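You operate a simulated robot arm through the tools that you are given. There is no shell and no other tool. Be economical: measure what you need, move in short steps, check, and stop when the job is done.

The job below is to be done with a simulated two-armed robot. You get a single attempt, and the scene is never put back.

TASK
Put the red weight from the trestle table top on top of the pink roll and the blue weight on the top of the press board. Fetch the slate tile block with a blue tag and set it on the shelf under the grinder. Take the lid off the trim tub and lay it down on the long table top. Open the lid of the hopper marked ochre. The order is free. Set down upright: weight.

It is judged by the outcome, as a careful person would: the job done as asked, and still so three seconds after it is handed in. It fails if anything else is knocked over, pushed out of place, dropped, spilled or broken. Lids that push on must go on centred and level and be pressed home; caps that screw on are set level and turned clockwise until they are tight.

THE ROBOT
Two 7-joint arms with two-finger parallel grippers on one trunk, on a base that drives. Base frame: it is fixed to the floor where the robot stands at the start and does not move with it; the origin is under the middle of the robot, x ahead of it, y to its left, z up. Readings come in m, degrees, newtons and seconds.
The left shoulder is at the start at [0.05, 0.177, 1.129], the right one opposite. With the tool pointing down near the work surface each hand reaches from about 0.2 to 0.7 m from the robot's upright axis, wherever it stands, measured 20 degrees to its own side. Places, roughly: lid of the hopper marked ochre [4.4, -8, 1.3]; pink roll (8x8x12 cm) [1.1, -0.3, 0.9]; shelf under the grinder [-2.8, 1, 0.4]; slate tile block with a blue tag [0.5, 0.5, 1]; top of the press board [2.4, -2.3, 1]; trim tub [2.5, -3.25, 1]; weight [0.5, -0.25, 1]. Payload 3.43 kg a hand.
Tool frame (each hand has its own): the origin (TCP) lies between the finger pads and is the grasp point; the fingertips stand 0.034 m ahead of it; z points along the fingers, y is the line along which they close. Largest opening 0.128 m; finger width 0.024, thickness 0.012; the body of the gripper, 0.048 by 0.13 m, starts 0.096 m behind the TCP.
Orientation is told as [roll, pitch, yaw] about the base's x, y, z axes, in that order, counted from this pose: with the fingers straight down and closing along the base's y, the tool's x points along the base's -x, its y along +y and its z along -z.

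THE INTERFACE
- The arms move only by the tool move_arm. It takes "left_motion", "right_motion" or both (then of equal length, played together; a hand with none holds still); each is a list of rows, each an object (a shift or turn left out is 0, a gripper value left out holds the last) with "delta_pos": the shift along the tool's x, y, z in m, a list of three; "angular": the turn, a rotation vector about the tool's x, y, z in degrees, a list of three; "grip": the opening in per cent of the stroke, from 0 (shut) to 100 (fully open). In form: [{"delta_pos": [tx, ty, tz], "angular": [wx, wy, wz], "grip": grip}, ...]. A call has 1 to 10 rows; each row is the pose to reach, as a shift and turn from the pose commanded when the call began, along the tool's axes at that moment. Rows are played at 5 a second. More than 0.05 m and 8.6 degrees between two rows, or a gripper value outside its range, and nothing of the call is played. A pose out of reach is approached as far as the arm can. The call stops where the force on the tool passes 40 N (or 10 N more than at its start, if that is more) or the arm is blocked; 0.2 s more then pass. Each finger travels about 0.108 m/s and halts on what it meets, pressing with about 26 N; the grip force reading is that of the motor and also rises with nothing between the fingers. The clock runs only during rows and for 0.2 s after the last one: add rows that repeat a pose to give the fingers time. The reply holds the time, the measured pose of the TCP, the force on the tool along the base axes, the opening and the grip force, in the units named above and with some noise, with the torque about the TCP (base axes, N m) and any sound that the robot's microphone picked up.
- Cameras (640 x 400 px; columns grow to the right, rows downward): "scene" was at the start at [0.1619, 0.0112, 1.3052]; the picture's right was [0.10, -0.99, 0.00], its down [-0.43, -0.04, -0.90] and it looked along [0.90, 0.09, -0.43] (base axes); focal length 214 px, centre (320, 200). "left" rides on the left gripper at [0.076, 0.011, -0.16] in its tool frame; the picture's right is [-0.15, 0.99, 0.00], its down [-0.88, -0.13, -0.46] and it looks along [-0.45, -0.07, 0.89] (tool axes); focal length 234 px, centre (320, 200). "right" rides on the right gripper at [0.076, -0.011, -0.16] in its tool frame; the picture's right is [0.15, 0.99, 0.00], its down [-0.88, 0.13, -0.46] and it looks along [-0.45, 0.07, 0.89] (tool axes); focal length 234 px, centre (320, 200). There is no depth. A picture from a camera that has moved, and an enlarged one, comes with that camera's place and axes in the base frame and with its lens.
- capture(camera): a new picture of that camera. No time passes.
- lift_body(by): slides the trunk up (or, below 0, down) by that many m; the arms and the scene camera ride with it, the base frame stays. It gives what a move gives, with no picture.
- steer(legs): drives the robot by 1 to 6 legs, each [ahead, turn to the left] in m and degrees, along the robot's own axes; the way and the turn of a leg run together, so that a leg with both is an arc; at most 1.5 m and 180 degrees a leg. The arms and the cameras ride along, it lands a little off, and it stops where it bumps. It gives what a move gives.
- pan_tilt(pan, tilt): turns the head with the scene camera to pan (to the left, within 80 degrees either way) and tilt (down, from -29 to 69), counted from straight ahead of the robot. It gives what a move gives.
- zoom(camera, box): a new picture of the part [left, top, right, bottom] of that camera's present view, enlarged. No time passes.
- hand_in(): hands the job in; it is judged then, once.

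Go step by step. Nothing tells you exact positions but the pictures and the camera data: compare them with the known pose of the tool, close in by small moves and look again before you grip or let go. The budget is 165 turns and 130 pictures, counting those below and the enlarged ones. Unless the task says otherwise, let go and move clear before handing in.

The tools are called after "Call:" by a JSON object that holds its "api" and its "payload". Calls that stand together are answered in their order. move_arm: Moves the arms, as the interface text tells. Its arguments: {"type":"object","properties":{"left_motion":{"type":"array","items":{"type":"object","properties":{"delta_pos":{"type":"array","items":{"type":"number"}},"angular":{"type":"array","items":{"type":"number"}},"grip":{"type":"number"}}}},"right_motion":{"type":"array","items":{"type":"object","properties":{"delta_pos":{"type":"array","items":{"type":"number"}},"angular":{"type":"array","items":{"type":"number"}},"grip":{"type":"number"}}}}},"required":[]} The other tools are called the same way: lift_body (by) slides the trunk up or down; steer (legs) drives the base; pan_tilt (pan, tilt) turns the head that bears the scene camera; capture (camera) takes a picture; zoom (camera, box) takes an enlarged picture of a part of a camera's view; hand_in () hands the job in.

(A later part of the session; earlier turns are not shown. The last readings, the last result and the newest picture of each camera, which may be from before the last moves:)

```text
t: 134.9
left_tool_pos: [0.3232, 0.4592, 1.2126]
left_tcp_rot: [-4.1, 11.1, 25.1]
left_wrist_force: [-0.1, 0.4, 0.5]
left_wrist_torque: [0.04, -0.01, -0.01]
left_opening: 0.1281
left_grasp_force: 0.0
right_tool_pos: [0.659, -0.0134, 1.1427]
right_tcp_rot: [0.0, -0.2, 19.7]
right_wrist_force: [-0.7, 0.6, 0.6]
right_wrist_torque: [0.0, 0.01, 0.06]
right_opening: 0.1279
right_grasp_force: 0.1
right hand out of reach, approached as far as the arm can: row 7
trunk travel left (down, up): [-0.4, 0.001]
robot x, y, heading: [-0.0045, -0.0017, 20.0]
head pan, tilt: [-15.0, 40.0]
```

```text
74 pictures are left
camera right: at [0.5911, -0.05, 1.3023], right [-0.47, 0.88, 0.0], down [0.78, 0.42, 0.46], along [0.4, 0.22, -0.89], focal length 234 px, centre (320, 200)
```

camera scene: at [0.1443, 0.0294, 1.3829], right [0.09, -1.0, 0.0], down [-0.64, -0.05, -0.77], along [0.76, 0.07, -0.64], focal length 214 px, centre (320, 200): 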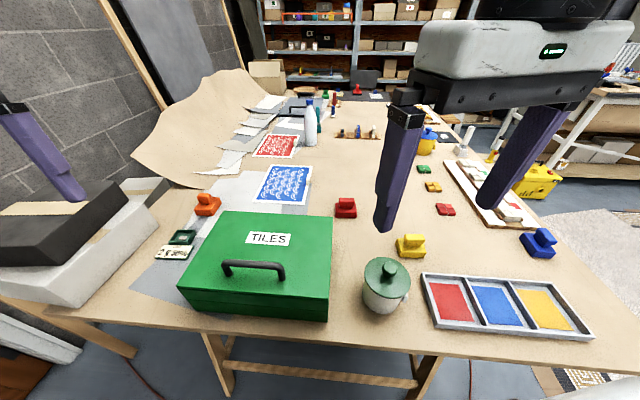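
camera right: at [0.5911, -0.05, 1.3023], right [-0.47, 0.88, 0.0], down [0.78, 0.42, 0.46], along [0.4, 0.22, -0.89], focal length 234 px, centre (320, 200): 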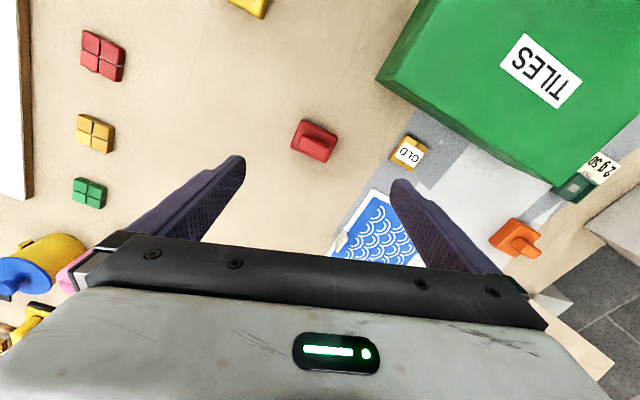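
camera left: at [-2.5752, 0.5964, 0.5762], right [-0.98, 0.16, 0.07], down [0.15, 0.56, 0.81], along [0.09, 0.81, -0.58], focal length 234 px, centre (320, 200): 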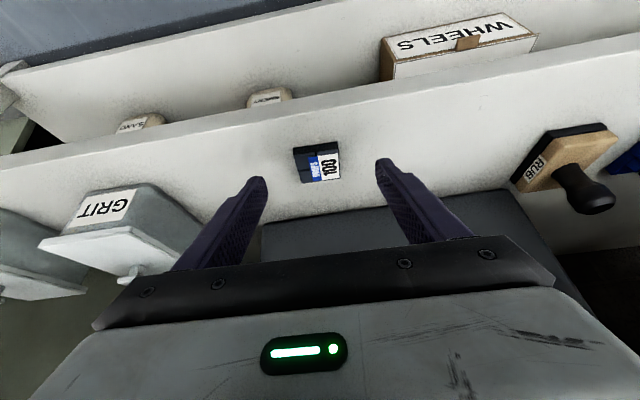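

Call:
{"api": "zoom", "payload": {"camera": "right", "box": [270, 100, 366, 180]}}

```text
5.00 times, centred on (318, 140) of right
camera zoom: at [0.5911, -0.05, 1.3023], right [-0.47, 0.88, 0.0], down [0.78, 0.42, 0.46], along [0.4, 0.22, -0.89], focal length 1171 px, centre (330, 500)
```

zoom: 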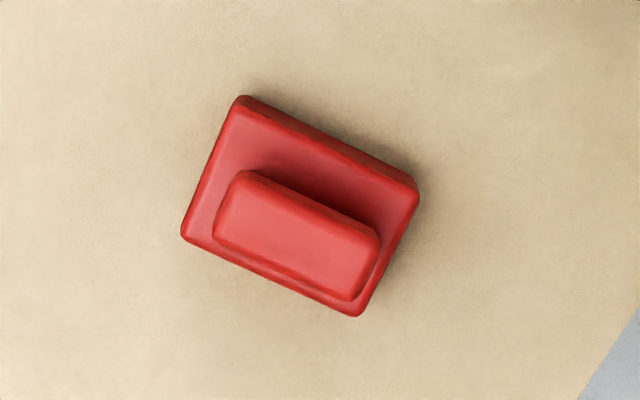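

Base spans x 0.654–0.703, y −0.046–0.020; the ridge is centred at about [0.679, −0.013], running along y. I turn the hand to close along y on the ridge ends and descend to just above.

Call:
{"api": "move_arm", "payload": {"right_motion": [{"delta_pos": [-0.006, -0.002, 0.03], "angular": [0, 0, 6.5]}, {"delta_pos": [-0.012, -0.004, 0.07], "angular": [0, 0, 13]}, {"delta_pos": [-0.019, -0.006, 0.11], "angular": [0, 0, 19.7]}, {"delta_pos": [-0.019, -0.006, 0.145], "angular": [0, 0, 19.7], "grip": 80}]}}

Call:
{"api": "zoom", "payload": {"camera": "right", "box": [200, 80, 440, 240]}}

Call:
{"api": "zoom", "payload": {"camera": "scene", "box": [280, 150, 440, 250]}}

```text
t: 135.9
left_tool_pos: [0.3244, 0.4595, 1.2118]
left_tcp_rot: [-4.1, 11.3, 25.1]
left_wrist_force: [1.0, 0.1, 0.6]
left_wrist_torque: [-0.02, -0.04, -0.02]
left_opening: 0.128
left_grasp_force: 0.2
right_tool_pos: [0.6787, -0.0116, 0.9962]
right_tcp_rot: [0.1, -0.1, 0.0]
right_wrist_force: [0.5, -0.9, -0.1]
right_wrist_torque: [0.01, 0.0, 0.03]
right_opening: 0.1027
right_grasp_force: 0.0
trunk travel left (down, up): [-0.4, 0.001]
robot x, y, heading: [-0.0054, -0.003, 20.0]
head pan, tilt: [-15.0, 40.0]
```

```text
2.50 times, centred on (320, 160) of right
camera zoom: at [0.6039, -0.0235, 1.1559], right [-0.15, 0.99, 0.0], down [0.88, 0.13, 0.46], along [0.45, 0.07, -0.89], focal length 585 px, centre (320, 300)
```

zoom: 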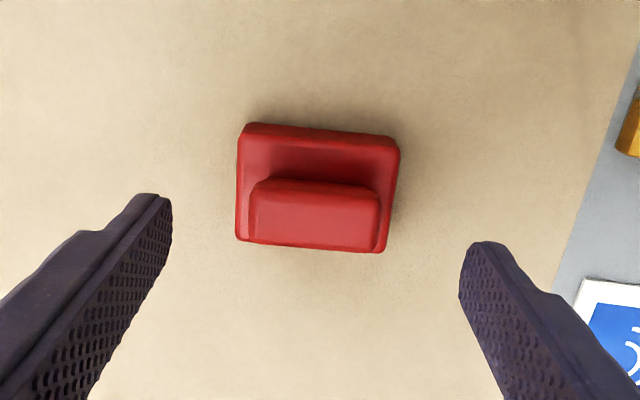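

```text
4.00 times, centred on (360, 200) of scene
camera zoom: at [0.1447, 0.0292, 1.3828], right [0.08, -1.0, 0.0], down [-0.64, -0.05, -0.77], along [0.76, 0.06, -0.64], focal length 858 px, centre (160, 200)
```

zoom: 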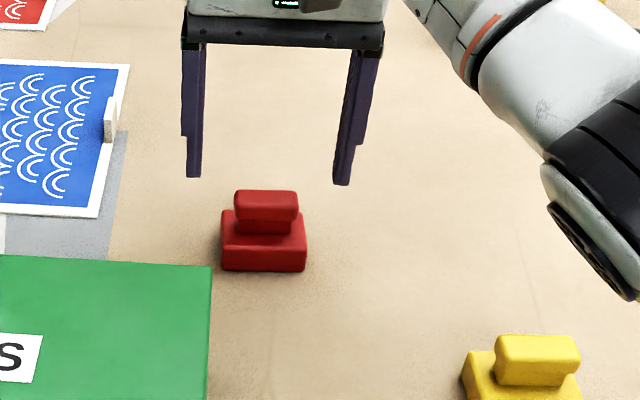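

The ridge is a knob about 5 cm long, z≈0.92–0.942, above a base reaching z≈0.91. I descend so the tips stop just above the base, then close.

Call:
{"api": "move_arm", "payload": {"right_motion": [{"delta_pos": [0, -0.002, 0.03]}, {"delta_pos": [0, -0.002, 0.047]}, {"delta_pos": [0, -0.002, 0.047], "grip": 60}, {"delta_pos": [0, -0.002, 0.047], "grip": 40}, {"delta_pos": [0, -0.002, 0.047], "grip": 20}, {"delta_pos": [0, -0.002, 0.047], "grip": 20}]}}

Call:
{"api": "zoom", "payload": {"camera": "scene", "box": [280, 150, 440, 250]}}

```text
t: 137.3
left_tool_pos: [0.3236, 0.4598, 1.2122]
left_tcp_rot: [-4.1, 11.1, 25.0]
left_wrist_force: [0.3, 0.1, -0.5]
left_wrist_torque: [-0.01, -0.01, 0.03]
left_opening: 0.128
left_grasp_force: 0.0
right_tool_pos: [0.6786, -0.0124, 0.948]
right_tcp_rot: [-0.1, 0.0, 0.1]
right_wrist_force: [0.2, -0.3, 0.0]
right_wrist_torque: [-0.05, -0.14, 0.09]
right_opening: 0.0526
right_grasp_force: 25.5
trunk travel left (down, up): [-0.4, 0.001]
robot x, y, heading: [-0.0085, -0.0025, 19.8]
head pan, tilt: [-15.0, 40.0]
```

```text
4.00 times, centred on (360, 200) of scene
camera zoom: at [0.1445, 0.0293, 1.3828], right [0.08, -1.0, 0.0], down [-0.64, -0.05, -0.77], along [0.76, 0.06, -0.64], focal length 858 px, centre (160, 200)
```

zoom: 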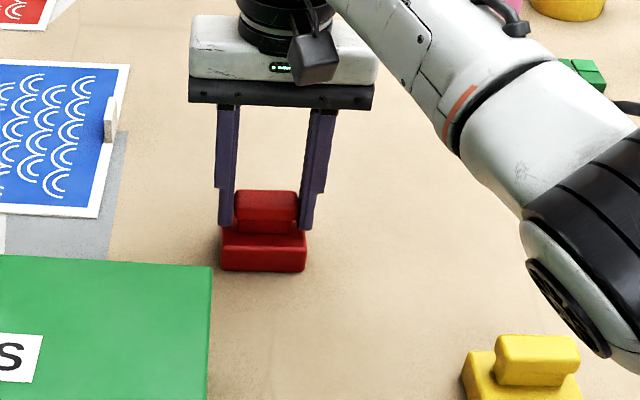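

Gripped firmly. I lift and draw the hand back in.

Call:
{"api": "move_arm", "payload": {"right_motion": [{"delta_pos": [0, 0, -0.02], "grip": 15}, {"delta_pos": [0, 0, -0.06]}, {"delta_pos": [0, 0, -0.1]}, {"delta_pos": [0, 0, -0.14]}, {"delta_pos": [0, 0, -0.18]}, {"delta_pos": [0.04, -0.02, -0.19]}, {"delta_pos": [0.08, -0.04, -0.2]}, {"delta_pos": [0.12, -0.06, -0.21]}, {"delta_pos": [0.16, -0.08, -0.22]}, {"delta_pos": [0.2, -0.1, -0.23]}]}}

Call:
{"api": "capture", "payload": {"camera": "scene"}}

```text
t: 139.5
left_tool_pos: [0.3237, 0.4588, 1.2139]
left_tcp_rot: [-4.0, 11.1, 25.1]
left_wrist_force: [-1.2, -1.0, 1.0]
left_wrist_torque: [0.03, -0.14, 0.03]
left_opening: 0.1278
left_grasp_force: 0.1
right_tool_pos: [0.6723, -0.0461, 1.1924]
right_tcp_rot: [-0.5, 0.0, 0.9]
right_wrist_force: [-3.0, 1.3, -9.3]
right_wrist_torque: [0.03, -0.02, -0.01]
right_opening: 0.0519
right_grasp_force: 26.7
right hand out of reach, approached as far as the arm can: row 6, 7, 8, 9, 10
trunk travel left (down, up): [-0.4, 0.001]
robot x, y, heading: [-0.0069, -0.0034, 19.7]
head pan, tilt: [-15.0, 40.0]
```

```text
69 pictures are left
camera scene: at [0.1426, 0.0285, 1.3835], right [0.08, -1.0, 0.0], down [-0.64, -0.05, -0.77], along [0.76, 0.06, -0.64], focal length 214 px, centre (320, 200)
```

scene: 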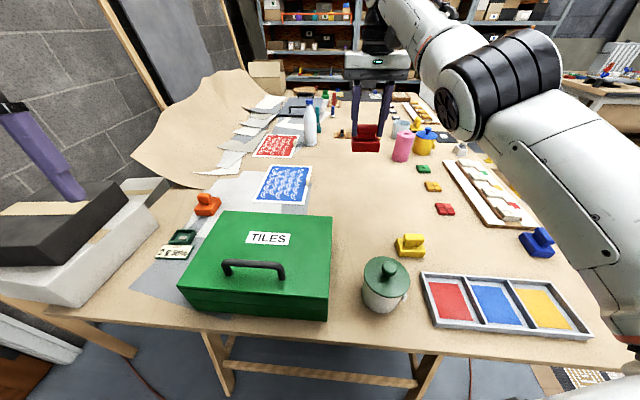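

The weight is up, but the arm lags its commanded pose; I give it time to settle there.

Call:
{"api": "move_arm", "payload": {"right_motion": [{"delta_pos": [0, 0, 0]}, {"delta_pos": [0, 0, 0]}, {"delta_pos": [0, 0, 0]}]}}

Call:
{"api": "capture", "payload": {"camera": "scene"}}

```text
t: 140.3
left_tool_pos: [0.3244, 0.4591, 1.2107]
left_tcp_rot: [-4.0, 11.2, 25.1]
left_wrist_force: [-0.7, 0.2, 0.3]
left_wrist_torque: [-0.03, 0.01, -0.01]
left_opening: 0.1281
left_grasp_force: 0.0
right_tool_pos: [0.6755, -0.0448, 1.1896]
right_tcp_rot: [-0.6, 0.1, 1.0]
right_wrist_force: [0.2, -0.1, -7.6]
right_wrist_torque: [-0.03, -0.01, 0.02]
right_opening: 0.0515
right_grasp_force: 25.9
trunk travel left (down, up): [-0.4, 0.001]
robot x, y, heading: [-0.0066, -0.0013, 19.7]
head pan, tilt: [-15.0, 40.0]
```

```text
68 pictures are left
camera scene: at [0.1457, 0.0294, 1.3826], right [0.08, -1.0, 0.0], down [-0.64, -0.05, -0.77], along [0.76, 0.06, -0.64], focal length 214 px, centre (320, 200)
```

scene: 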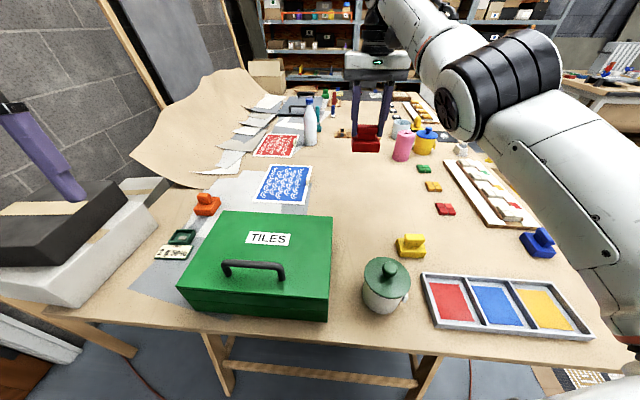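

Call:
{"api": "move_arm", "payload": {"right_motion": [{"delta_pos": [0.01, 0, 0.02], "angular": [0, 0, -4]}, {"delta_pos": [0.02, 0, 0.04], "angular": [0, 0, -8]}, {"delta_pos": [0.04, 0, 0.06], "angular": [0, 0, -12]}, {"delta_pos": [0.07, 0, 0.07], "angular": [0, 0, -16]}, {"delta_pos": [0.1, 0, 0.07], "angular": [0, 0, -20]}]}}

```text
t: 141.5
left_tool_pos: [0.3244, 0.4588, 1.2117]
left_tcp_rot: [-4.0, 11.2, 25.1]
left_wrist_force: [-0.2, 0.0, -0.9]
left_wrist_torque: [-0.02, 0.02, -0.03]
left_opening: 0.128
left_grasp_force: 0.1
right_tool_pos: [0.6744, -0.0447, 1.1905]
right_tcp_rot: [-0.6, 0.3, 0.9]
right_wrist_force: [0.4, 0.0, -7.9]
right_wrist_torque: [-0.01, -0.01, -0.03]
right_opening: 0.0516
right_grasp_force: 25.7
right hand out of reach, approached as far as the arm can: row 1, 2, 3, 4, 5
trunk travel left (down, up): [-0.4, 0.001]
robot x, y, heading: [-0.0043, -0.006, 20.1]
head pan, tilt: [-15.0, 40.0]
```

Call:
{"api": "move_arm", "payload": {"right_motion": [{"delta_pos": [0, 0, 0.01]}, {"delta_pos": [0, 0, 0.02]}, {"delta_pos": [0, 0, 0.03]}]}}

```text
t: 142.3
left_tool_pos: [0.3247, 0.459, 1.2123]
left_tcp_rot: [-4.2, 11.2, 25.1]
left_wrist_force: [-0.5, 0.5, 0.0]
left_wrist_torque: [-0.04, 0.0, -0.02]
left_opening: 0.1282
left_grasp_force: 0.0
right_tool_pos: [0.6784, -0.0486, 1.16]
right_tcp_rot: [-0.6, 0.2, 1.1]
right_wrist_force: [0.4, 0.3, -7.7]
right_wrist_torque: [-0.01, 0.0, -0.05]
right_opening: 0.0515
right_grasp_force: 25.8
trunk travel left (down, up): [-0.4, 0.001]
robot x, y, heading: [-0.0065, -0.0049, 19.6]
head pan, tilt: [-15.0, 40.0]
```

Lifting down works but retracting doesn't; the weight's bottom is at 1.09 m, above everything, so I simply back the robot off and drive to the table's right side with the arm as it is.

Call:
{"api": "steer", "payload": {"legs": [[-0.6, 0], [0, -76], [1.09, 0], [0, 56], [0.6, 0]]}}

Call:
{"api": "pan_tilt", "payload": {"pan": 40, "tilt": 30}}

Call:
{"api": "capture", "payload": {"camera": "scene"}}

```text
t: 159.7
left_tool_pos: [1.1158, -0.735, 1.2121]
left_tcp_rot: [-4.2, 11.3, 7.8]
left_wrist_force: [0.0, -0.2, -0.5]
left_wrist_torque: [-0.02, 0.0, -0.02]
left_opening: 0.128
left_grasp_force: 0.1
right_tool_pos: [1.3008, -1.3242, 1.1588]
right_tcp_rot: [-0.6, 0.2, -16.3]
right_wrist_force: [0.0, -0.8, -7.5]
right_wrist_torque: [0.0, 0.0, -0.02]
right_opening: 0.0518
right_grasp_force: 26.0
trunk travel left (down, up): [-0.4, 0.001]
robot x, y, heading: [0.6609, -1.0784, 2.5]
head pan, tilt: [-15.0, 40.0]
```

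```text
t: 160.9
left_tool_pos: [1.1153, -0.7363, 1.2123]
left_tcp_rot: [-4.1, 11.2, 8.0]
left_wrist_force: [0.3, -0.5, 0.8]
left_wrist_torque: [0.0, 0.04, -0.03]
left_opening: 0.1281
left_grasp_force: 0.0
right_tool_pos: [1.3017, -1.3242, 1.1587]
right_tcp_rot: [-0.6, 0.2, -16.3]
right_wrist_force: [0.6, -0.3, -7.4]
right_wrist_torque: [0.02, 0.01, 0.0]
right_opening: 0.052
right_grasp_force: 25.7
trunk travel left (down, up): [-0.4, 0.001]
robot x, y, heading: [0.6627, -1.0788, 2.5]
head pan, tilt: [40.0, 30.0]
```

```text
67 pictures are left
camera scene: at [0.799, -1.013, 1.3981], right [0.68, -0.74, 0.0], down [-0.37, -0.34, -0.87], along [0.64, 0.59, -0.5], focal length 214 px, centre (320, 200)
```

scene: 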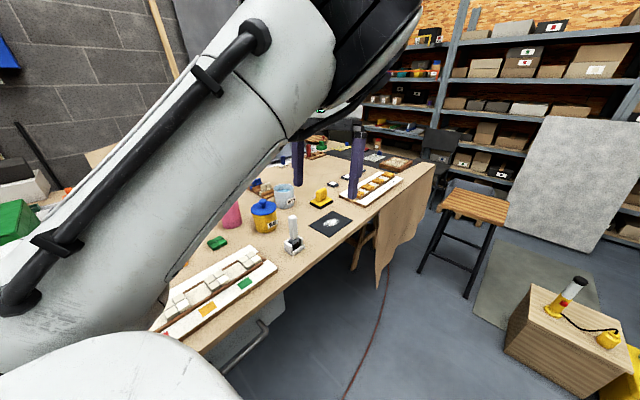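

The pink roll is at the left in view. I go 0.155 m on, turn to face the table, and look at roll and weight together.

Call:
{"api": "steer", "payload": {"legs": [[0.155, 0], [0, 87.5]]}}

Call:
{"api": "pan_tilt", "payload": {"pan": -20, "tilt": 40}}

Call:
{"api": "capture", "payload": {"camera": "scene"}}

Call:
{"api": "capture", "payload": {"camera": "right"}}

```text
t: 166.0
left_tool_pos: [0.497, -0.598, 1.2121]
left_tcp_rot: [-4.2, 11.1, 94.4]
left_wrist_force: [0.2, -0.6, -0.1]
left_wrist_torque: [0.02, -0.02, 0.02]
left_opening: 0.1284
left_grasp_force: 0.0
right_tool_pos: [1.0943, -0.4484, 1.1601]
right_tcp_rot: [-0.6, 0.2, 70.3]
right_wrist_force: [0.8, 0.4, -8.4]
right_wrist_torque: [-0.03, 0.0, 0.0]
right_opening: 0.0518
right_grasp_force: 25.9
trunk travel left (down, up): [-0.4, 0.001]
robot x, y, heading: [0.8128, -1.0672, 88.9]
head pan, tilt: [40.0, 30.0]
```

```text
t: 167.3
left_tool_pos: [0.4965, -0.5978, 1.2104]
left_tcp_rot: [-4.1, 11.2, 94.4]
left_wrist_force: [-0.3, -0.1, 0.4]
left_wrist_torque: [-0.02, 0.0, 0.0]
left_opening: 0.128
left_grasp_force: 0.0
right_tool_pos: [1.0962, -0.4482, 1.1596]
right_tcp_rot: [-0.6, 0.2, 70.1]
right_wrist_force: [0.0, -0.1, -8.2]
right_wrist_torque: [-0.02, -0.01, 0.01]
right_opening: 0.0519
right_grasp_force: 26.4
trunk travel left (down, up): [-0.4, 0.001]
robot x, y, heading: [0.8129, -1.0708, 88.8]
head pan, tilt: [-20.0, 40.0]
```

```text
66 pictures are left
camera scene: at [0.8441, -0.92, 1.3827], right [0.93, -0.36, 0.0], down [-0.23, -0.6, -0.77], along [0.27, 0.72, -0.64], focal length 214 px, centre (320, 200)
```

scene: 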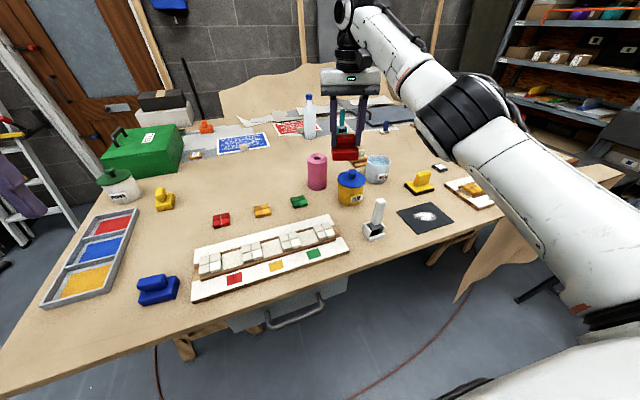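

```text
65 pictures are left
camera right: at [1.0799, -0.5228, 1.3199], right [-0.98, 0.2, -0.01], down [0.17, 0.88, 0.45], along [0.1, 0.44, -0.89], focal length 234 px, centre (320, 200)
```

right: 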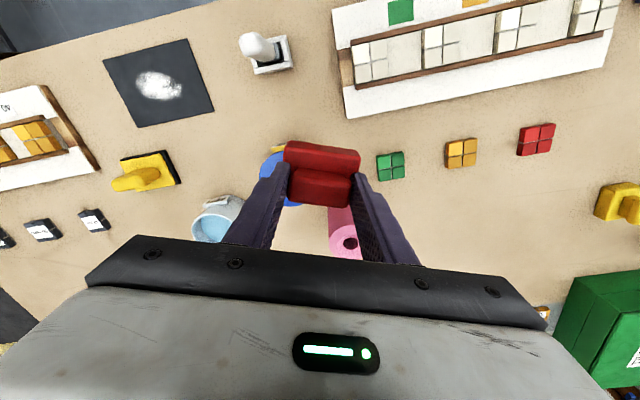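

I check the dark blocks further along the table to be sure the slate block was the right one, and locate the roll's top.

Call:
{"api": "zoom", "payload": {"camera": "right", "box": [0, 180, 160, 280]}}

Call:
{"api": "zoom", "payload": {"camera": "scene", "box": [280, 130, 440, 230]}}

```text
4.00 times, centred on (80, 230) of right
camera zoom: at [1.0799, -0.5228, 1.3199], right [-0.98, 0.2, -0.01], down [0.17, 0.88, 0.45], along [0.1, 0.44, -0.89], focal length 937 px, centre (1280, 80)
```

zoom: 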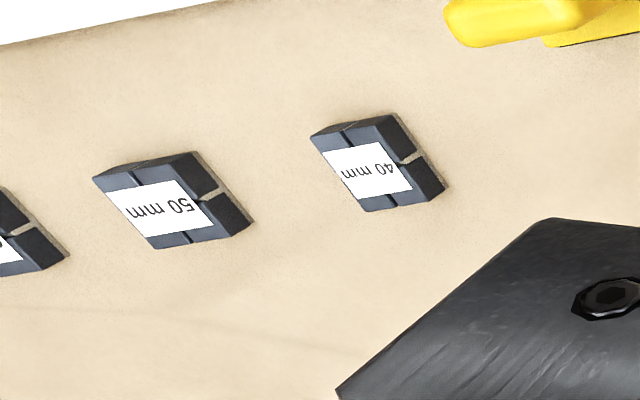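

```text
4.00 times, centred on (360, 180) of scene
camera zoom: at [0.8441, -0.92, 1.3827], right [0.93, -0.36, 0.0], down [-0.23, -0.6, -0.77], along [0.27, 0.72, -0.64], focal length 858 px, centre (160, 280)
```

zoom: 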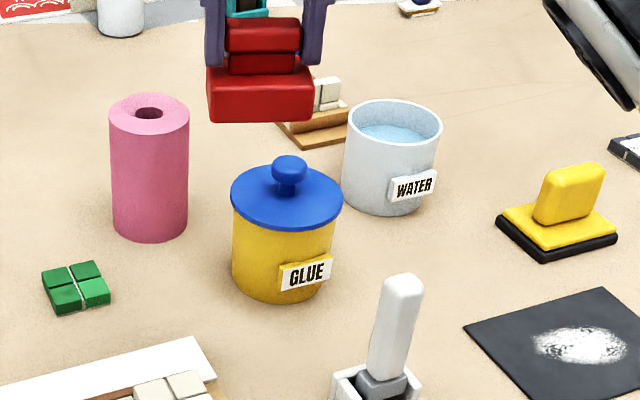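

Those other slate blocks bear white tags, so the block set on the shelf was right. The roll's top centre is at about [1.083, -0.268, 1.0]; I test how much further forward the arm reaches here.

Call:
{"api": "move_arm", "payload": {"right_motion": [{"delta_pos": [-0.015, 0.005, 0.01]}, {"delta_pos": [-0.03, 0.011, 0.02]}, {"delta_pos": [-0.047, 0.017, 0.03]}, {"delta_pos": [-0.066, 0.024, 0.03]}, {"delta_pos": [-0.085, 0.031, 0.03]}, {"delta_pos": [-0.104, 0.038, 0.03]}]}}

```text
t: 168.7
left_tool_pos: [0.4985, -0.5991, 1.2114]
left_tcp_rot: [-4.1, 11.2, 94.3]
left_wrist_force: [0.0, -0.7, -0.9]
left_wrist_torque: [0.0, 0.01, 0.0]
left_opening: 0.1281
left_grasp_force: 0.1
right_tool_pos: [1.0934, -0.429, 1.1133]
right_tcp_rot: [-0.6, 0.4, 70.1]
right_wrist_force: [-0.1, 0.1, -8.0]
right_wrist_torque: [-0.02, 0.03, -0.02]
right_opening: 0.0517
right_grasp_force: 25.8
right hand out of reach, approached as far as the arm can: row 1, 2, 3, 4, 5, 6
trunk travel left (down, up): [-0.4, 0.001]
robot x, y, heading: [0.8122, -1.0714, 89.3]
head pan, tilt: [-20.0, 40.0]
```

Call:
{"api": "move_arm", "payload": {"right_motion": [{"delta_pos": [0.02, 0, 0]}, {"delta_pos": [0.04, 0, 0]}, {"delta_pos": [0.07, 0, 0]}]}}

```text
t: 169.5
left_tool_pos: [0.4972, -0.599, 1.2126]
left_tcp_rot: [-4.1, 11.1, 94.4]
left_wrist_force: [0.2, -0.7, 0.3]
left_wrist_torque: [0.0, 0.02, -0.01]
left_opening: 0.1279
left_grasp_force: 0.1
right_tool_pos: [1.0705, -0.4974, 1.1174]
right_tcp_rot: [-0.7, 0.4, 70.0]
right_wrist_force: [-0.1, 0.0, -8.1]
right_wrist_torque: [-0.01, 0.04, 0.01]
right_opening: 0.0522
right_grasp_force: 26.1
trunk travel left (down, up): [-0.4, 0.001]
robot x, y, heading: [0.8111, -1.0732, 89.0]
head pan, tilt: [-20.0, 40.0]
```

Retracting works and the reach limit is 0.70 m. I raise the weight a bit, then reposition the robot to face 110° nearer the roll, so its best reach direction points straight at it.

Call:
{"api": "move_arm", "payload": {"right_motion": [{"delta_pos": [0, 0, -0.025]}, {"delta_pos": [0, 0, -0.045]}]}}

Call:
{"api": "steer", "payload": {"legs": [[0, -89], [0.258, 0], [0, 110], [0.06, 0]]}}

Call:
{"api": "pan_tilt", "payload": {"pan": -30, "tilt": 45}}

Call:
{"api": "capture", "payload": {"camera": "scene"}}

```text
t: 170.1
left_tool_pos: [0.4959, -0.5991, 1.212]
left_tcp_rot: [-4.1, 11.2, 94.4]
left_wrist_force: [0.2, -0.1, -0.2]
left_wrist_torque: [-0.01, -0.02, -0.01]
left_opening: 0.1279
left_grasp_force: 0.0
right_tool_pos: [1.0679, -0.494, 1.1624]
right_tcp_rot: [-0.7, 0.2, 70.3]
right_wrist_force: [0.1, 0.3, -7.9]
right_wrist_torque: [-0.02, 0.02, -0.03]
right_opening: 0.0519
right_grasp_force: 26.5
trunk travel left (down, up): [-0.4, 0.001]
robot x, y, heading: [0.8155, -1.0747, 89.1]
head pan, tilt: [-20.0, 40.0]
```

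```text
t: 180.9
left_tool_pos: [0.5869, -0.6877, 1.2105]
left_tcp_rot: [-4.1, 11.3, 115.1]
left_wrist_force: [0.3, 0.3, 0.3]
left_wrist_torque: [-0.07, 0.01, 0.0]
left_opening: 0.128
left_grasp_force: 0.0
right_tool_pos: [1.0852, -0.3877, 1.1597]
right_tcp_rot: [-0.8, 0.4, 90.9]
right_wrist_force: [-0.8, -0.1, -7.9]
right_wrist_torque: [-0.07, -0.05, 0.01]
right_opening: 0.0519
right_grasp_force: 26.2
trunk travel left (down, up): [-0.4, 0.001]
robot x, y, heading: [1.0506, -1.0203, 110.1]
head pan, tilt: [-20.0, 40.0]
```

```text
t: 181.7
left_tool_pos: [0.5872, -0.6878, 1.2105]
left_tcp_rot: [-4.1, 11.2, 115.2]
left_wrist_force: [0.5, -0.3, 0.0]
left_wrist_torque: [-0.01, 0.01, -0.02]
left_opening: 0.1281
left_grasp_force: 0.0
right_tool_pos: [1.0845, -0.3885, 1.1616]
right_tcp_rot: [-0.8, 0.4, 91.0]
right_wrist_force: [-0.6, 0.2, -7.6]
right_wrist_torque: [-0.07, 0.0, 0.04]
right_opening: 0.0518
right_grasp_force: 26.1
trunk travel left (down, up): [-0.4, 0.001]
robot x, y, heading: [1.0493, -1.0187, 110.1]
head pan, tilt: [-30.0, 45.0]
```

```text
62 pictures are left
camera scene: at [1.0408, -0.8712, 1.3755], right [0.98, -0.18, 0.0], down [-0.12, -0.7, -0.71], along [0.12, 0.7, -0.71], focal length 214 px, centre (320, 200)
```

scene: 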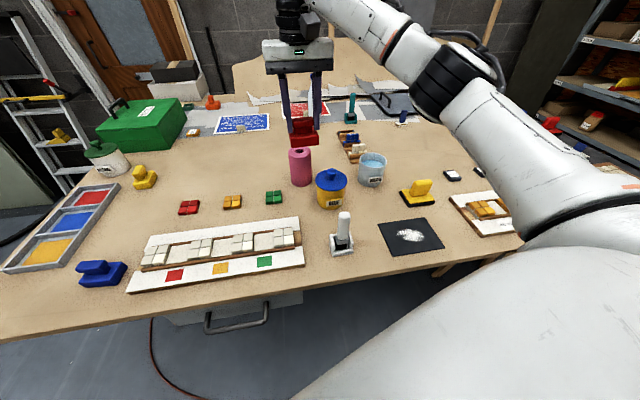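

The weight hangs about 12 cm short of the roll. I drive 0.065 m closer and finish with the arm.

Call:
{"api": "steer", "payload": {"legs": [[0.065, 0]]}}

```text
t: 182.7
left_tool_pos: [0.5642, -0.6259, 1.211]
left_tcp_rot: [-4.1, 11.2, 115.1]
left_wrist_force: [-0.5, 0.4, -0.2]
left_wrist_torque: [-0.05, 0.01, 0.03]
left_opening: 0.128
left_grasp_force: 0.1
right_tool_pos: [1.0627, -0.3263, 1.161]
right_tcp_rot: [-0.7, 0.4, 91.0]
right_wrist_force: [0.7, -0.3, -8.3]
right_wrist_torque: [-0.05, 0.01, -0.01]
right_opening: 0.0517
right_grasp_force: 26.1
trunk travel left (down, up): [-0.4, 0.001]
robot x, y, heading: [1.0274, -0.9594, 109.6]
head pan, tilt: [-30.0, 45.0]
```

Call:
{"api": "move_arm", "payload": {"right_motion": [{"delta_pos": [0, 0, 0.02]}, {"delta_pos": [-0.02, -0.007, 0.03]}, {"delta_pos": [-0.038, -0.014, 0.035]}, {"delta_pos": [-0.056, -0.021, 0.04]}]}}

Call:
{"api": "capture", "payload": {"camera": "right"}}

Call:
{"api": "zoom", "payload": {"camera": "scene", "box": [240, 90, 400, 210]}}

```text
t: 183.7
left_tool_pos: [0.5651, -0.6256, 1.2123]
left_tcp_rot: [-4.1, 11.3, 115.0]
left_wrist_force: [0.3, -0.5, -0.5]
left_wrist_torque: [-0.01, 0.0, -0.03]
left_opening: 0.128
left_grasp_force: 0.0
right_tool_pos: [1.087, -0.2712, 1.1202]
right_tcp_rot: [-0.7, 0.5, 90.9]
right_wrist_force: [-0.2, 0.3, -7.7]
right_wrist_torque: [-0.05, -0.02, 0.0]
right_opening: 0.0519
right_grasp_force: 26.2
trunk travel left (down, up): [-0.4, 0.001]
robot x, y, heading: [1.0299, -0.9594, 109.9]
head pan, tilt: [-30.0, 45.0]
```

```text
61 pictures are left
camera right: at [1.0975, -0.3463, 1.2807], right [-0.99, -0.16, -0.01], down [-0.15, 0.88, 0.45], along [-0.06, 0.44, -0.89], focal length 234 px, centre (320, 200)
```

right: 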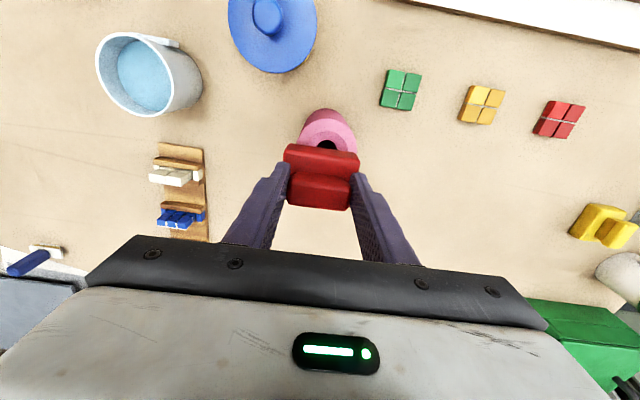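

```text
3.33 times, centred on (320, 150) of scene
camera zoom: at [1.0184, -0.8088, 1.3753], right [0.98, -0.18, 0.0], down [-0.12, -0.7, -0.71], along [0.13, 0.69, -0.71], focal length 715 px, centre (320, 367)
```

zoom: 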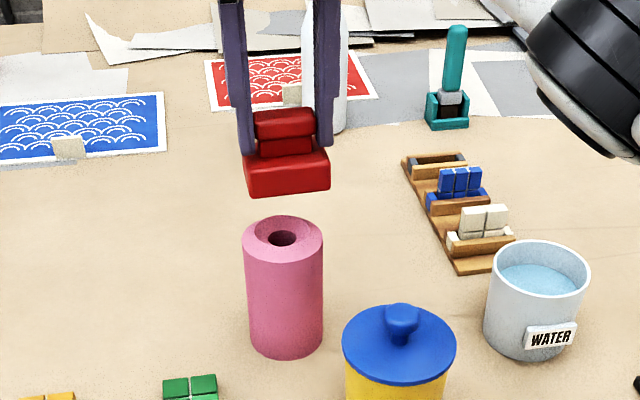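

Roll centre measures [1.082, -0.278]; I correct by a few millimetres and lower to just above contact.

Call:
{"api": "move_arm", "payload": {"right_motion": [{"delta_pos": [0.008, 0.005, 0.015]}, {"delta_pos": [0.008, 0.005, 0.03]}, {"delta_pos": [0.008, 0.005, 0.042]}]}}

Call:
{"api": "capture", "payload": {"camera": "right"}}

Call:
{"api": "zoom", "payload": {"camera": "scene", "box": [260, 100, 360, 190]}}

```text
t: 184.4
left_tool_pos: [0.5665, -0.6263, 1.2117]
left_tcp_rot: [-4.1, 11.2, 115.1]
left_wrist_force: [0.3, 0.4, -0.2]
left_wrist_torque: [0.0, -0.02, -0.01]
left_opening: 0.128
left_grasp_force: 0.0
right_tool_pos: [1.0826, -0.2808, 1.0774]
right_tcp_rot: [-0.7, 0.3, 90.9]
right_wrist_force: [0.0, -0.4, -8.8]
right_wrist_torque: [-0.04, -0.02, 0.02]
right_opening: 0.0518
right_grasp_force: 25.4
trunk travel left (down, up): [-0.4, 0.001]
robot x, y, heading: [1.0287, -0.9575, 109.9]
head pan, tilt: [-30.0, 45.0]
```

```text
59 pictures are left
camera right: at [1.093, -0.3557, 1.2392], right [-0.99, -0.16, -0.01], down [-0.15, 0.88, 0.45], along [-0.06, 0.45, -0.89], focal length 234 px, centre (320, 200)
```

right: 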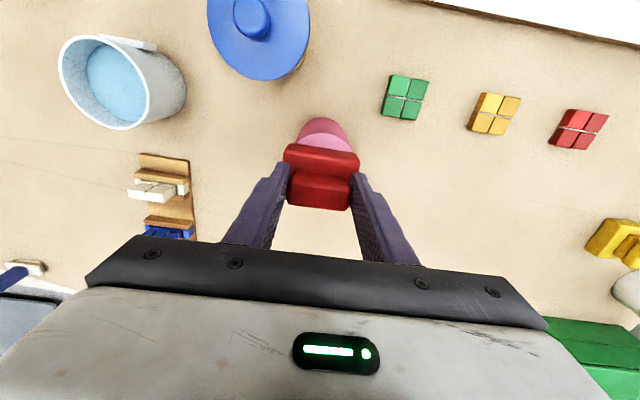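

```text
4.44 times, centred on (310, 145) of scene
camera zoom: at [1.0187, -0.809, 1.3754], right [0.98, -0.18, 0.0], down [-0.13, -0.7, -0.71], along [0.12, 0.69, -0.71], focal length 953 px, centre (364, 444)
```

zoom: 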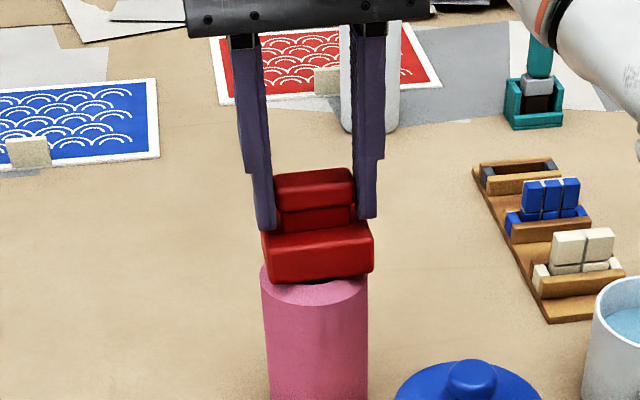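

Centred. Lower gently to contact.

Call:
{"api": "move_arm", "payload": {"right_motion": [{"delta_pos": [0, 0, 0.003]}, {"delta_pos": [0, 0, 0.006]}, {"delta_pos": [0, 0, 0.008]}]}}

Call:
{"api": "zoom", "payload": {"camera": "scene", "box": [260, 100, 360, 190]}}

```text
t: 185.2
left_tool_pos: [0.5647, -0.6253, 1.2111]
left_tcp_rot: [-4.2, 11.2, 115.1]
left_wrist_force: [-0.8, -0.1, -0.3]
left_wrist_torque: [-0.03, -0.01, 0.01]
left_opening: 0.128
left_grasp_force: 0.1
right_tool_pos: [1.0803, -0.279, 1.0719]
right_tcp_rot: [-0.7, 0.3, 90.9]
right_wrist_force: [-0.6, -0.2, -8.1]
right_wrist_torque: [-0.03, -0.02, 0.0]
right_opening: 0.0518
right_grasp_force: 26.0
trunk travel left (down, up): [-0.4, 0.001]
robot x, y, heading: [1.0288, -0.9602, 109.7]
head pan, tilt: [-30.0, 45.0]
```

```text
4.44 times, centred on (310, 145) of scene
camera zoom: at [1.0186, -0.8092, 1.3754], right [0.98, -0.18, 0.0], down [-0.13, -0.7, -0.71], along [0.12, 0.7, -0.71], focal length 953 px, centre (364, 444)
```

zoom: 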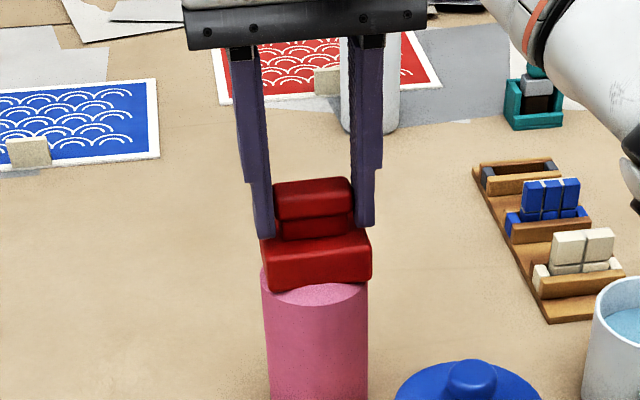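

Call:
{"api": "move_arm", "payload": {"right_motion": [{"delta_pos": [0, 0, 0.002]}, {"delta_pos": [0, 0, 0.004]}, {"delta_pos": [0, 0, 0.005]}]}}

```text
t: 186.1
left_tool_pos: [0.5654, -0.6277, 1.2128]
left_tcp_rot: [-4.1, 11.2, 115.0]
left_wrist_force: [-0.5, -0.2, -0.4]
left_wrist_torque: [0.0, -0.03, -0.01]
left_opening: 0.1281
left_grasp_force: 0.0
right_tool_pos: [1.0794, -0.2793, 1.0677]
right_tcp_rot: [-0.6, 0.0, 90.9]
right_wrist_force: [-0.3, 2.3, -0.3]
right_wrist_torque: [0.28, 0.27, -0.12]
right_opening: 0.052
right_grasp_force: 26.3
trunk travel left (down, up): [-0.4, 0.001]
robot x, y, heading: [1.0274, -0.9562, 109.9]
head pan, tilt: [-30.0, 45.0]
```

Contact: the roll now carries the weight at TCP z≈1.068 as predicted. I settle a millimetre and open slowly.

Call:
{"api": "move_arm", "payload": {"right_motion": [{"delta_pos": [0, 0, 0.001], "grip": 40.5}, {"delta_pos": [0, 0, 0.001], "grip": 42}, {"delta_pos": [0, 0, 0.001], "grip": 45}, {"delta_pos": [0, 0, 0.001], "grip": 50}, {"delta_pos": [0, 0, 0.001], "grip": 60}, {"delta_pos": [0, 0, 0.001], "grip": 70}]}}

Call:
{"api": "zoom", "payload": {"camera": "scene", "box": [260, 100, 360, 190]}}

```text
t: 187.4
left_tool_pos: [0.5644, -0.6279, 1.2132]
left_tcp_rot: [-4.1, 11.1, 115.2]
left_wrist_force: [0.0, -0.1, 0.3]
left_wrist_torque: [-0.01, 0.0, 0.0]
left_opening: 0.1281
left_grasp_force: 0.1
right_tool_pos: [1.0794, -0.2795, 1.0659]
right_tcp_rot: [-0.6, 0.2, 90.9]
right_wrist_force: [0.5, 0.3, 0.6]
right_wrist_torque: [-0.03, 0.02, -0.01]
right_opening: 0.0896
right_grasp_force: 0.0
trunk travel left (down, up): [-0.4, 0.001]
robot x, y, heading: [1.0283, -0.9615, 109.8]
head pan, tilt: [-30.0, 45.0]
```

```text
4.44 times, centred on (310, 145) of scene
camera zoom: at [1.0186, -0.8103, 1.3756], right [0.98, -0.18, 0.0], down [-0.13, -0.7, -0.71], along [0.13, 0.7, -0.71], focal length 953 px, centre (364, 444)
```

zoom: 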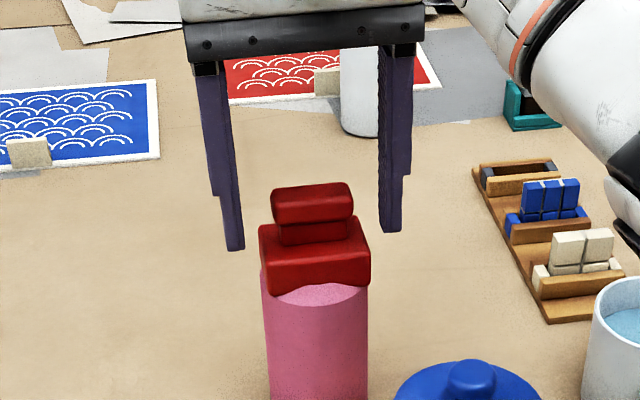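

The red weight stands level and free on the roll. I raise and retract the hand, then drive round toward the blue weight at about [0.585, -0.556].

Call:
{"api": "move_arm", "payload": {"right_motion": [{"delta_pos": [0, 0, -0.03]}, {"delta_pos": [0, 0, -0.065]}, {"delta_pos": [0.03, 0, -0.08]}, {"delta_pos": [0.07, 0, -0.09]}, {"delta_pos": [0.11, 0, -0.1]}, {"delta_pos": [0.15, 0, -0.12]}, {"delta_pos": [0.19, 0, -0.14]}, {"delta_pos": [0.23, 0, -0.15]}]}}

Call:
{"api": "steer", "payload": {"legs": [[-0.12, 0], [0, 70], [0.65, 0], [0, -90]]}}

Call:
{"api": "pan_tilt", "payload": {"pan": -15, "tilt": 45}}

Call:
{"api": "capture", "payload": {"camera": "scene"}}

Call:
{"api": "capture", "payload": {"camera": "right"}}

```text
t: 189.2
left_tool_pos: [0.5648, -0.6274, 1.2118]
left_tcp_rot: [-4.1, 11.0, 115.1]
left_wrist_force: [0.0, -0.1, 0.0]
left_wrist_torque: [0.01, 0.0, 0.02]
left_opening: 0.1279
left_grasp_force: 0.0
right_tool_pos: [1.0835, -0.5067, 1.2169]
right_tcp_rot: [-0.6, 0.1, 90.9]
right_wrist_force: [-0.6, -0.7, -0.1]
right_wrist_torque: [0.03, -0.01, 0.02]
right_opening: 0.0894
right_grasp_force: 0.0
trunk travel left (down, up): [-0.4, 0.001]
robot x, y, heading: [1.0257, -0.9586, 109.8]
head pan, tilt: [-30.0, 45.0]
```

```text
t: 200.6
left_tool_pos: [0.1139, -0.5854, 1.2136]
left_tcp_rot: [-4.1, 11.1, 93.6]
left_wrist_force: [-0.8, 0.6, 0.6]
left_wrist_torque: [0.02, -0.01, -0.01]
left_opening: 0.128
left_grasp_force: 0.1
right_tool_pos: [0.6405, -0.6627, 1.2164]
right_tcp_rot: [-0.6, 0.1, 69.5]
right_wrist_force: [-0.4, -0.7, -0.1]
right_wrist_torque: [0.02, 0.0, -0.02]
right_opening: 0.0895
right_grasp_force: 0.0
trunk travel left (down, up): [-0.4, 0.001]
robot x, y, heading: [0.4185, -1.0617, 88.4]
head pan, tilt: [-30.0, 45.0]
```

```text
t: 201.3
left_tool_pos: [0.1148, -0.5856, 1.212]
left_tcp_rot: [-4.0, 11.1, 93.7]
left_wrist_force: [0.4, 0.0, -0.3]
left_wrist_torque: [-0.01, -0.02, -0.03]
left_opening: 0.128
left_grasp_force: 0.0
right_tool_pos: [0.6395, -0.6627, 1.2165]
right_tcp_rot: [-0.6, 0.2, 69.5]
right_wrist_force: [-0.4, 0.1, 0.2]
right_wrist_torque: [-0.01, 0.01, 0.01]
right_opening: 0.0896
right_grasp_force: 0.1
trunk travel left (down, up): [-0.4, 0.001]
robot x, y, heading: [0.4237, -1.0674, 88.5]
head pan, tilt: [-15.0, 45.0]
```

```text
55 pictures are left
camera scene: at [0.4485, -0.9129, 1.3756], right [0.96, -0.29, 0.0], down [-0.2, -0.68, -0.71], along [0.2, 0.68, -0.71], focal length 214 px, centre (320, 200)
```

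scene: 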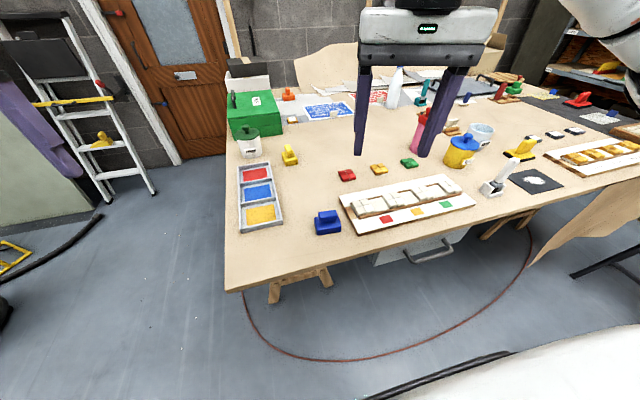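

```text
54 pictures are left
camera right: at [0.6229, -0.7369, 1.3768], right [-0.98, 0.21, -0.01], down [0.18, 0.87, 0.45], along [0.1, 0.44, -0.89], focal length 234 px, centre (320, 200)
```

right: 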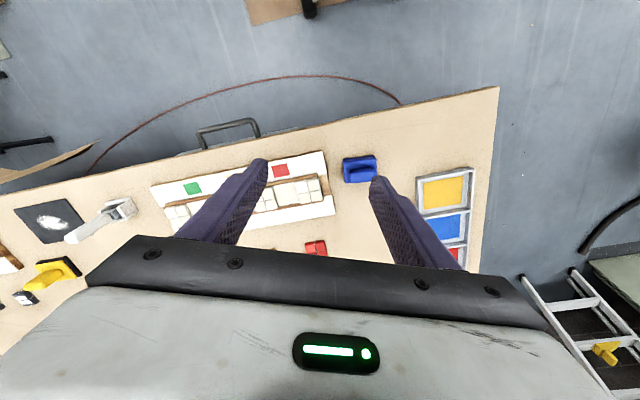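

Call:
{"api": "move_arm", "payload": {"right_motion": [{"delta_pos": [-0.015, 0.02, 0.03]}, {"delta_pos": [-0.03, 0.04, 0.06]}, {"delta_pos": [-0.045, 0.06, 0.09]}, {"delta_pos": [-0.06, 0.08, 0.12]}, {"delta_pos": [-0.07, 0.092, 0.14], "grip": 80}]}}

Call:
{"api": "zoom", "payload": {"camera": "right", "box": [200, 80, 440, 240]}}

Call:
{"api": "zoom", "payload": {"camera": "scene", "box": [260, 170, 420, 270]}}

```text
t: 202.5
left_tool_pos: [0.1135, -0.5852, 1.2122]
left_tcp_rot: [-4.1, 11.2, 93.7]
left_wrist_force: [-0.4, -0.6, -0.5]
left_wrist_torque: [-0.04, -0.02, -0.02]
left_opening: 0.1282
left_grasp_force: 0.0
right_tool_pos: [0.5824, -0.5616, 1.0768]
right_tcp_rot: [-0.6, 0.2, 69.4]
right_wrist_force: [0.2, 0.8, 0.0]
right_wrist_torque: [0.01, -0.05, 0.0]
right_opening: 0.1026
right_grasp_force: 0.0
trunk travel left (down, up): [-0.4, 0.001]
robot x, y, heading: [0.4211, -1.0617, 88.3]
head pan, tilt: [-15.0, 45.0]
```

```text
2.50 times, centred on (320, 160) of right
camera zoom: at [0.5644, -0.6369, 1.2376], right [-0.98, 0.21, -0.01], down [0.18, 0.87, 0.45], along [0.1, 0.44, -0.89], focal length 585 px, centre (320, 300)
```

zoom: 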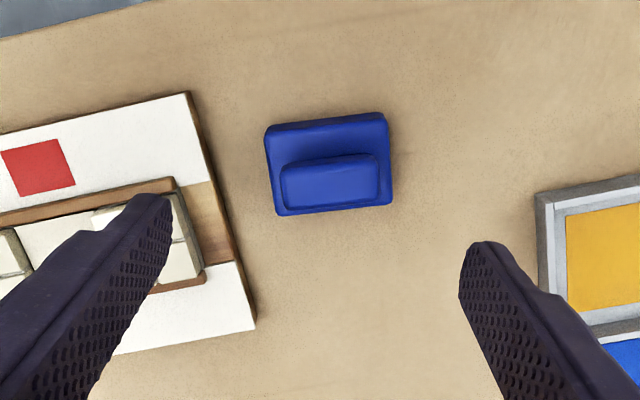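

```text
4.00 times, centred on (340, 220) of scene
camera zoom: at [0.4484, -0.9125, 1.3755], right [0.96, -0.29, 0.0], down [-0.2, -0.68, -0.71], along [0.2, 0.68, -0.71], focal length 858 px, centre (240, 120)
```

zoom: 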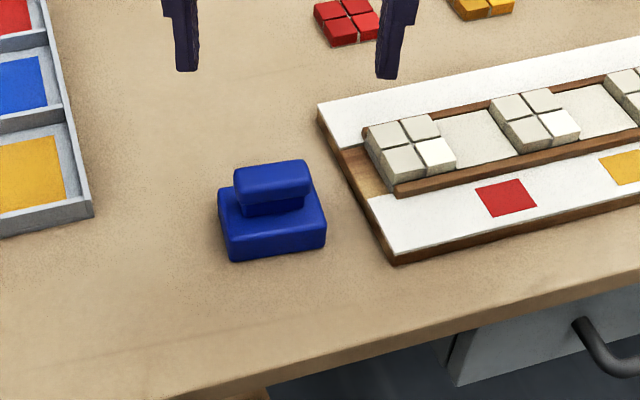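

The blue weight's knob is centred at [0.578, -0.554], running along x (turned about −5°). I rotate the hand to 85° and descend.

Call:
{"api": "move_arm", "payload": {"right_motion": [{"delta_pos": [-0.0056, 0.0068, 0.02], "angular": [0, 0, -8]}, {"delta_pos": [-0.0056, 0.0068, 0.05], "angular": [0, 0, -15.6]}, {"delta_pos": [-0.0056, 0.0068, 0.08], "angular": [0, 0, -15.6]}]}}

Call:
{"api": "zoom", "payload": {"camera": "right", "box": [200, 80, 440, 240]}}

```text
t: 203.3
left_tool_pos: [0.1155, -0.5853, 1.2127]
left_tcp_rot: [-4.1, 11.2, 93.6]
left_wrist_force: [-0.3, -0.3, -0.1]
left_wrist_torque: [-0.01, -0.01, 0.05]
left_opening: 0.1278
left_grasp_force: 0.0
right_tool_pos: [0.5781, -0.5572, 0.9945]
right_tcp_rot: [-0.5, 0.4, 84.9]
right_wrist_force: [0.0, -0.7, -0.7]
right_wrist_torque: [-0.03, 0.01, 0.0]
right_opening: 0.102
right_grasp_force: 0.0
trunk travel left (down, up): [-0.4, 0.001]
robot x, y, heading: [0.4196, -1.0611, 88.3]
head pan, tilt: [-15.0, 45.0]
```

```text
2.50 times, centred on (320, 160) of right
camera zoom: at [0.5822, -0.6334, 1.1552], right [-1.0, -0.06, -0.01], down [-0.06, 0.89, 0.45], along [-0.02, 0.45, -0.89], focal length 585 px, centre (320, 300)
```

zoom: 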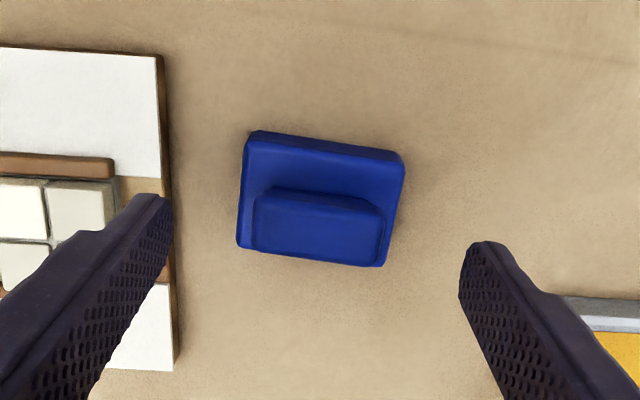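

Aligned. The tile board lies close to one finger, so I narrow the opening to 60 % before descending, then close.

Call:
{"api": "move_arm", "payload": {"right_motion": [{"delta_pos": [-0.002, 0, 0], "angular": [0, 0, 1.5], "grip": 58}, {"delta_pos": [-0.002, 0, 0.01], "angular": [0, 0, 1.5], "grip": 58}, {"delta_pos": [-0.002, 0, 0.03], "angular": [0, 0, 1.5]}, {"delta_pos": [-0.002, 0, 0.046], "angular": [0, 0, 1.5]}, {"delta_pos": [-0.002, 0, 0.046], "angular": [0, 0, 1.5], "grip": 35}, {"delta_pos": [-0.002, 0, 0.046], "angular": [0, 0, 1.5], "grip": 15}, {"delta_pos": [-0.002, 0, 0.046], "angular": [0, 0, 1.5], "grip": 15}]}}

Call:
{"api": "zoom", "payload": {"camera": "scene", "box": [260, 150, 420, 270]}}

```text
t: 204.9
left_tool_pos: [0.1141, -0.5853, 1.2124]
left_tcp_rot: [-4.0, 11.1, 93.5]
left_wrist_force: [0.2, 0.3, -0.1]
left_wrist_torque: [-0.01, 0.0, -0.01]
left_opening: 0.1279
left_grasp_force: 0.0
right_tool_pos: [0.5773, -0.5572, 0.9494]
right_tcp_rot: [-0.5, 0.4, 83.5]
right_wrist_force: [2.6, -0.1, -0.8]
right_wrist_torque: [0.05, 0.06, 0.0]
right_opening: 0.0517
right_grasp_force: 25.6
trunk travel left (down, up): [-0.4, 0.001]
robot x, y, heading: [0.4212, -1.062, 88.2]
head pan, tilt: [-15.0, 45.0]
```

```text
3.33 times, centred on (340, 210) of scene
camera zoom: at [0.4488, -0.9128, 1.3755], right [0.96, -0.29, 0.0], down [-0.2, -0.68, -0.71], along [0.2, 0.68, -0.71], focal length 715 px, centre (253, 167)
```

zoom: 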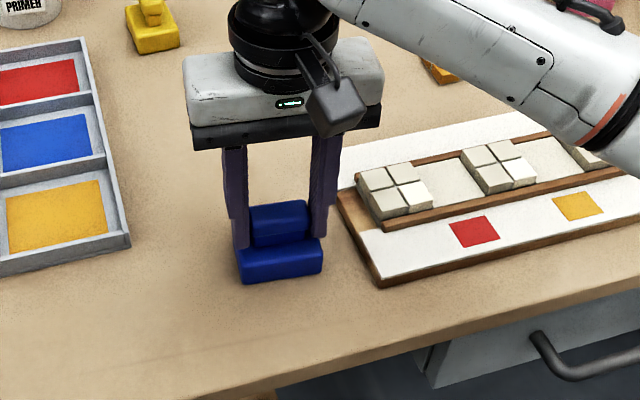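

Gripped. I lift it, bring it in a little and drive toward the long table with the press board.

Call:
{"api": "move_arm", "payload": {"right_motion": [{"delta_pos": [0, 0, -0.02]}, {"delta_pos": [0, 0, -0.06]}, {"delta_pos": [0, 0, -0.1]}, {"delta_pos": [0, 0, -0.14]}, {"delta_pos": [0, 0, -0.18]}, {"delta_pos": [0.03, 0, -0.21]}, {"delta_pos": [0.06, 0, -0.24]}]}}

Call:
{"api": "steer", "payload": {"legs": [[-0.1, 0], [0, -147], [1.27, 0], [0, 59]]}}

Call:
{"api": "pan_tilt", "payload": {"pan": 0, "tilt": 25}}

Call:
{"api": "capture", "payload": {"camera": "scene"}}

```text
t: 206.5
left_tool_pos: [0.1134, -0.5846, 1.2127]
left_tcp_rot: [-4.1, 11.1, 93.5]
left_wrist_force: [-1.5, -0.2, 0.5]
left_wrist_torque: [0.05, 0.02, 0.01]
left_opening: 0.1282
left_grasp_force: 0.0
right_tool_pos: [0.5671, -0.6158, 1.1885]
right_tcp_rot: [-0.6, 0.4, 83.4]
right_wrist_force: [-0.2, -0.5, -8.1]
right_wrist_torque: [0.0, -0.01, -0.05]
right_opening: 0.0518
right_grasp_force: 26.2
trunk travel left (down, up): [-0.4, 0.001]
robot x, y, heading: [0.4211, -1.0612, 88.1]
head pan, tilt: [-15.0, 45.0]
```

```text
t: 222.3
left_tool_pos: [1.5536, -1.9117, 1.213]
left_tcp_rot: [-4.1, 11.2, 6.4]
left_wrist_force: [0.2, 1.0, -0.1]
left_wrist_torque: [-0.03, 0.0, -0.03]
left_opening: 0.128
left_grasp_force: 0.0
right_tool_pos: [1.5475, -2.3665, 1.1889]
right_tcp_rot: [-0.5, 0.4, -3.7]
right_wrist_force: [0.2, -0.3, -7.8]
right_wrist_torque: [0.01, 0.06, -0.02]
right_opening: 0.0518
right_grasp_force: 26.1
trunk travel left (down, up): [-0.4, 0.001]
robot x, y, heading: [1.0947, -2.2408, 1.3]
head pan, tilt: [-15.0, 45.0]
```

```text
t: 223.2
left_tool_pos: [1.554, -1.9122, 1.2112]
left_tcp_rot: [-4.1, 11.1, 6.4]
left_wrist_force: [0.5, -0.2, -0.1]
left_wrist_torque: [-0.02, 0.0, -0.01]
left_opening: 0.1279
left_grasp_force: 0.0
right_tool_pos: [1.5473, -2.3673, 1.1896]
right_tcp_rot: [-0.6, 0.5, -3.6]
right_wrist_force: [1.0, -0.4, -7.7]
right_wrist_torque: [0.0, 0.07, 0.0]
right_opening: 0.0517
right_grasp_force: 26.5
trunk travel left (down, up): [-0.4, 0.001]
robot x, y, heading: [1.0917, -2.2444, 1.2]
head pan, tilt: [0.0, 25.0]
```

```text
49 pictures are left
camera scene: at [1.2549, -2.2389, 1.406], right [0.02, -1.0, 0.0], down [-0.42, -0.01, -0.91], along [0.91, 0.02, -0.42], focal length 214 px, centre (320, 200)
```

scene: 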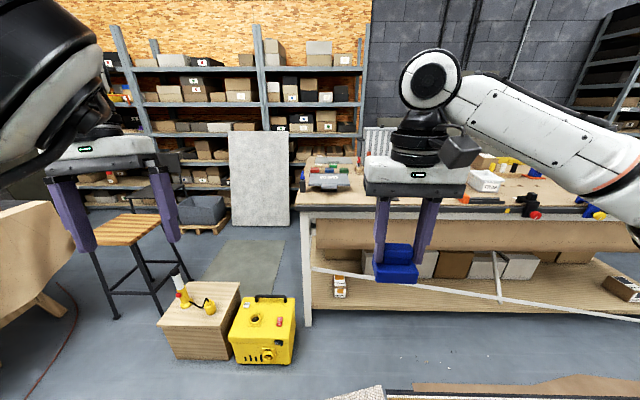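

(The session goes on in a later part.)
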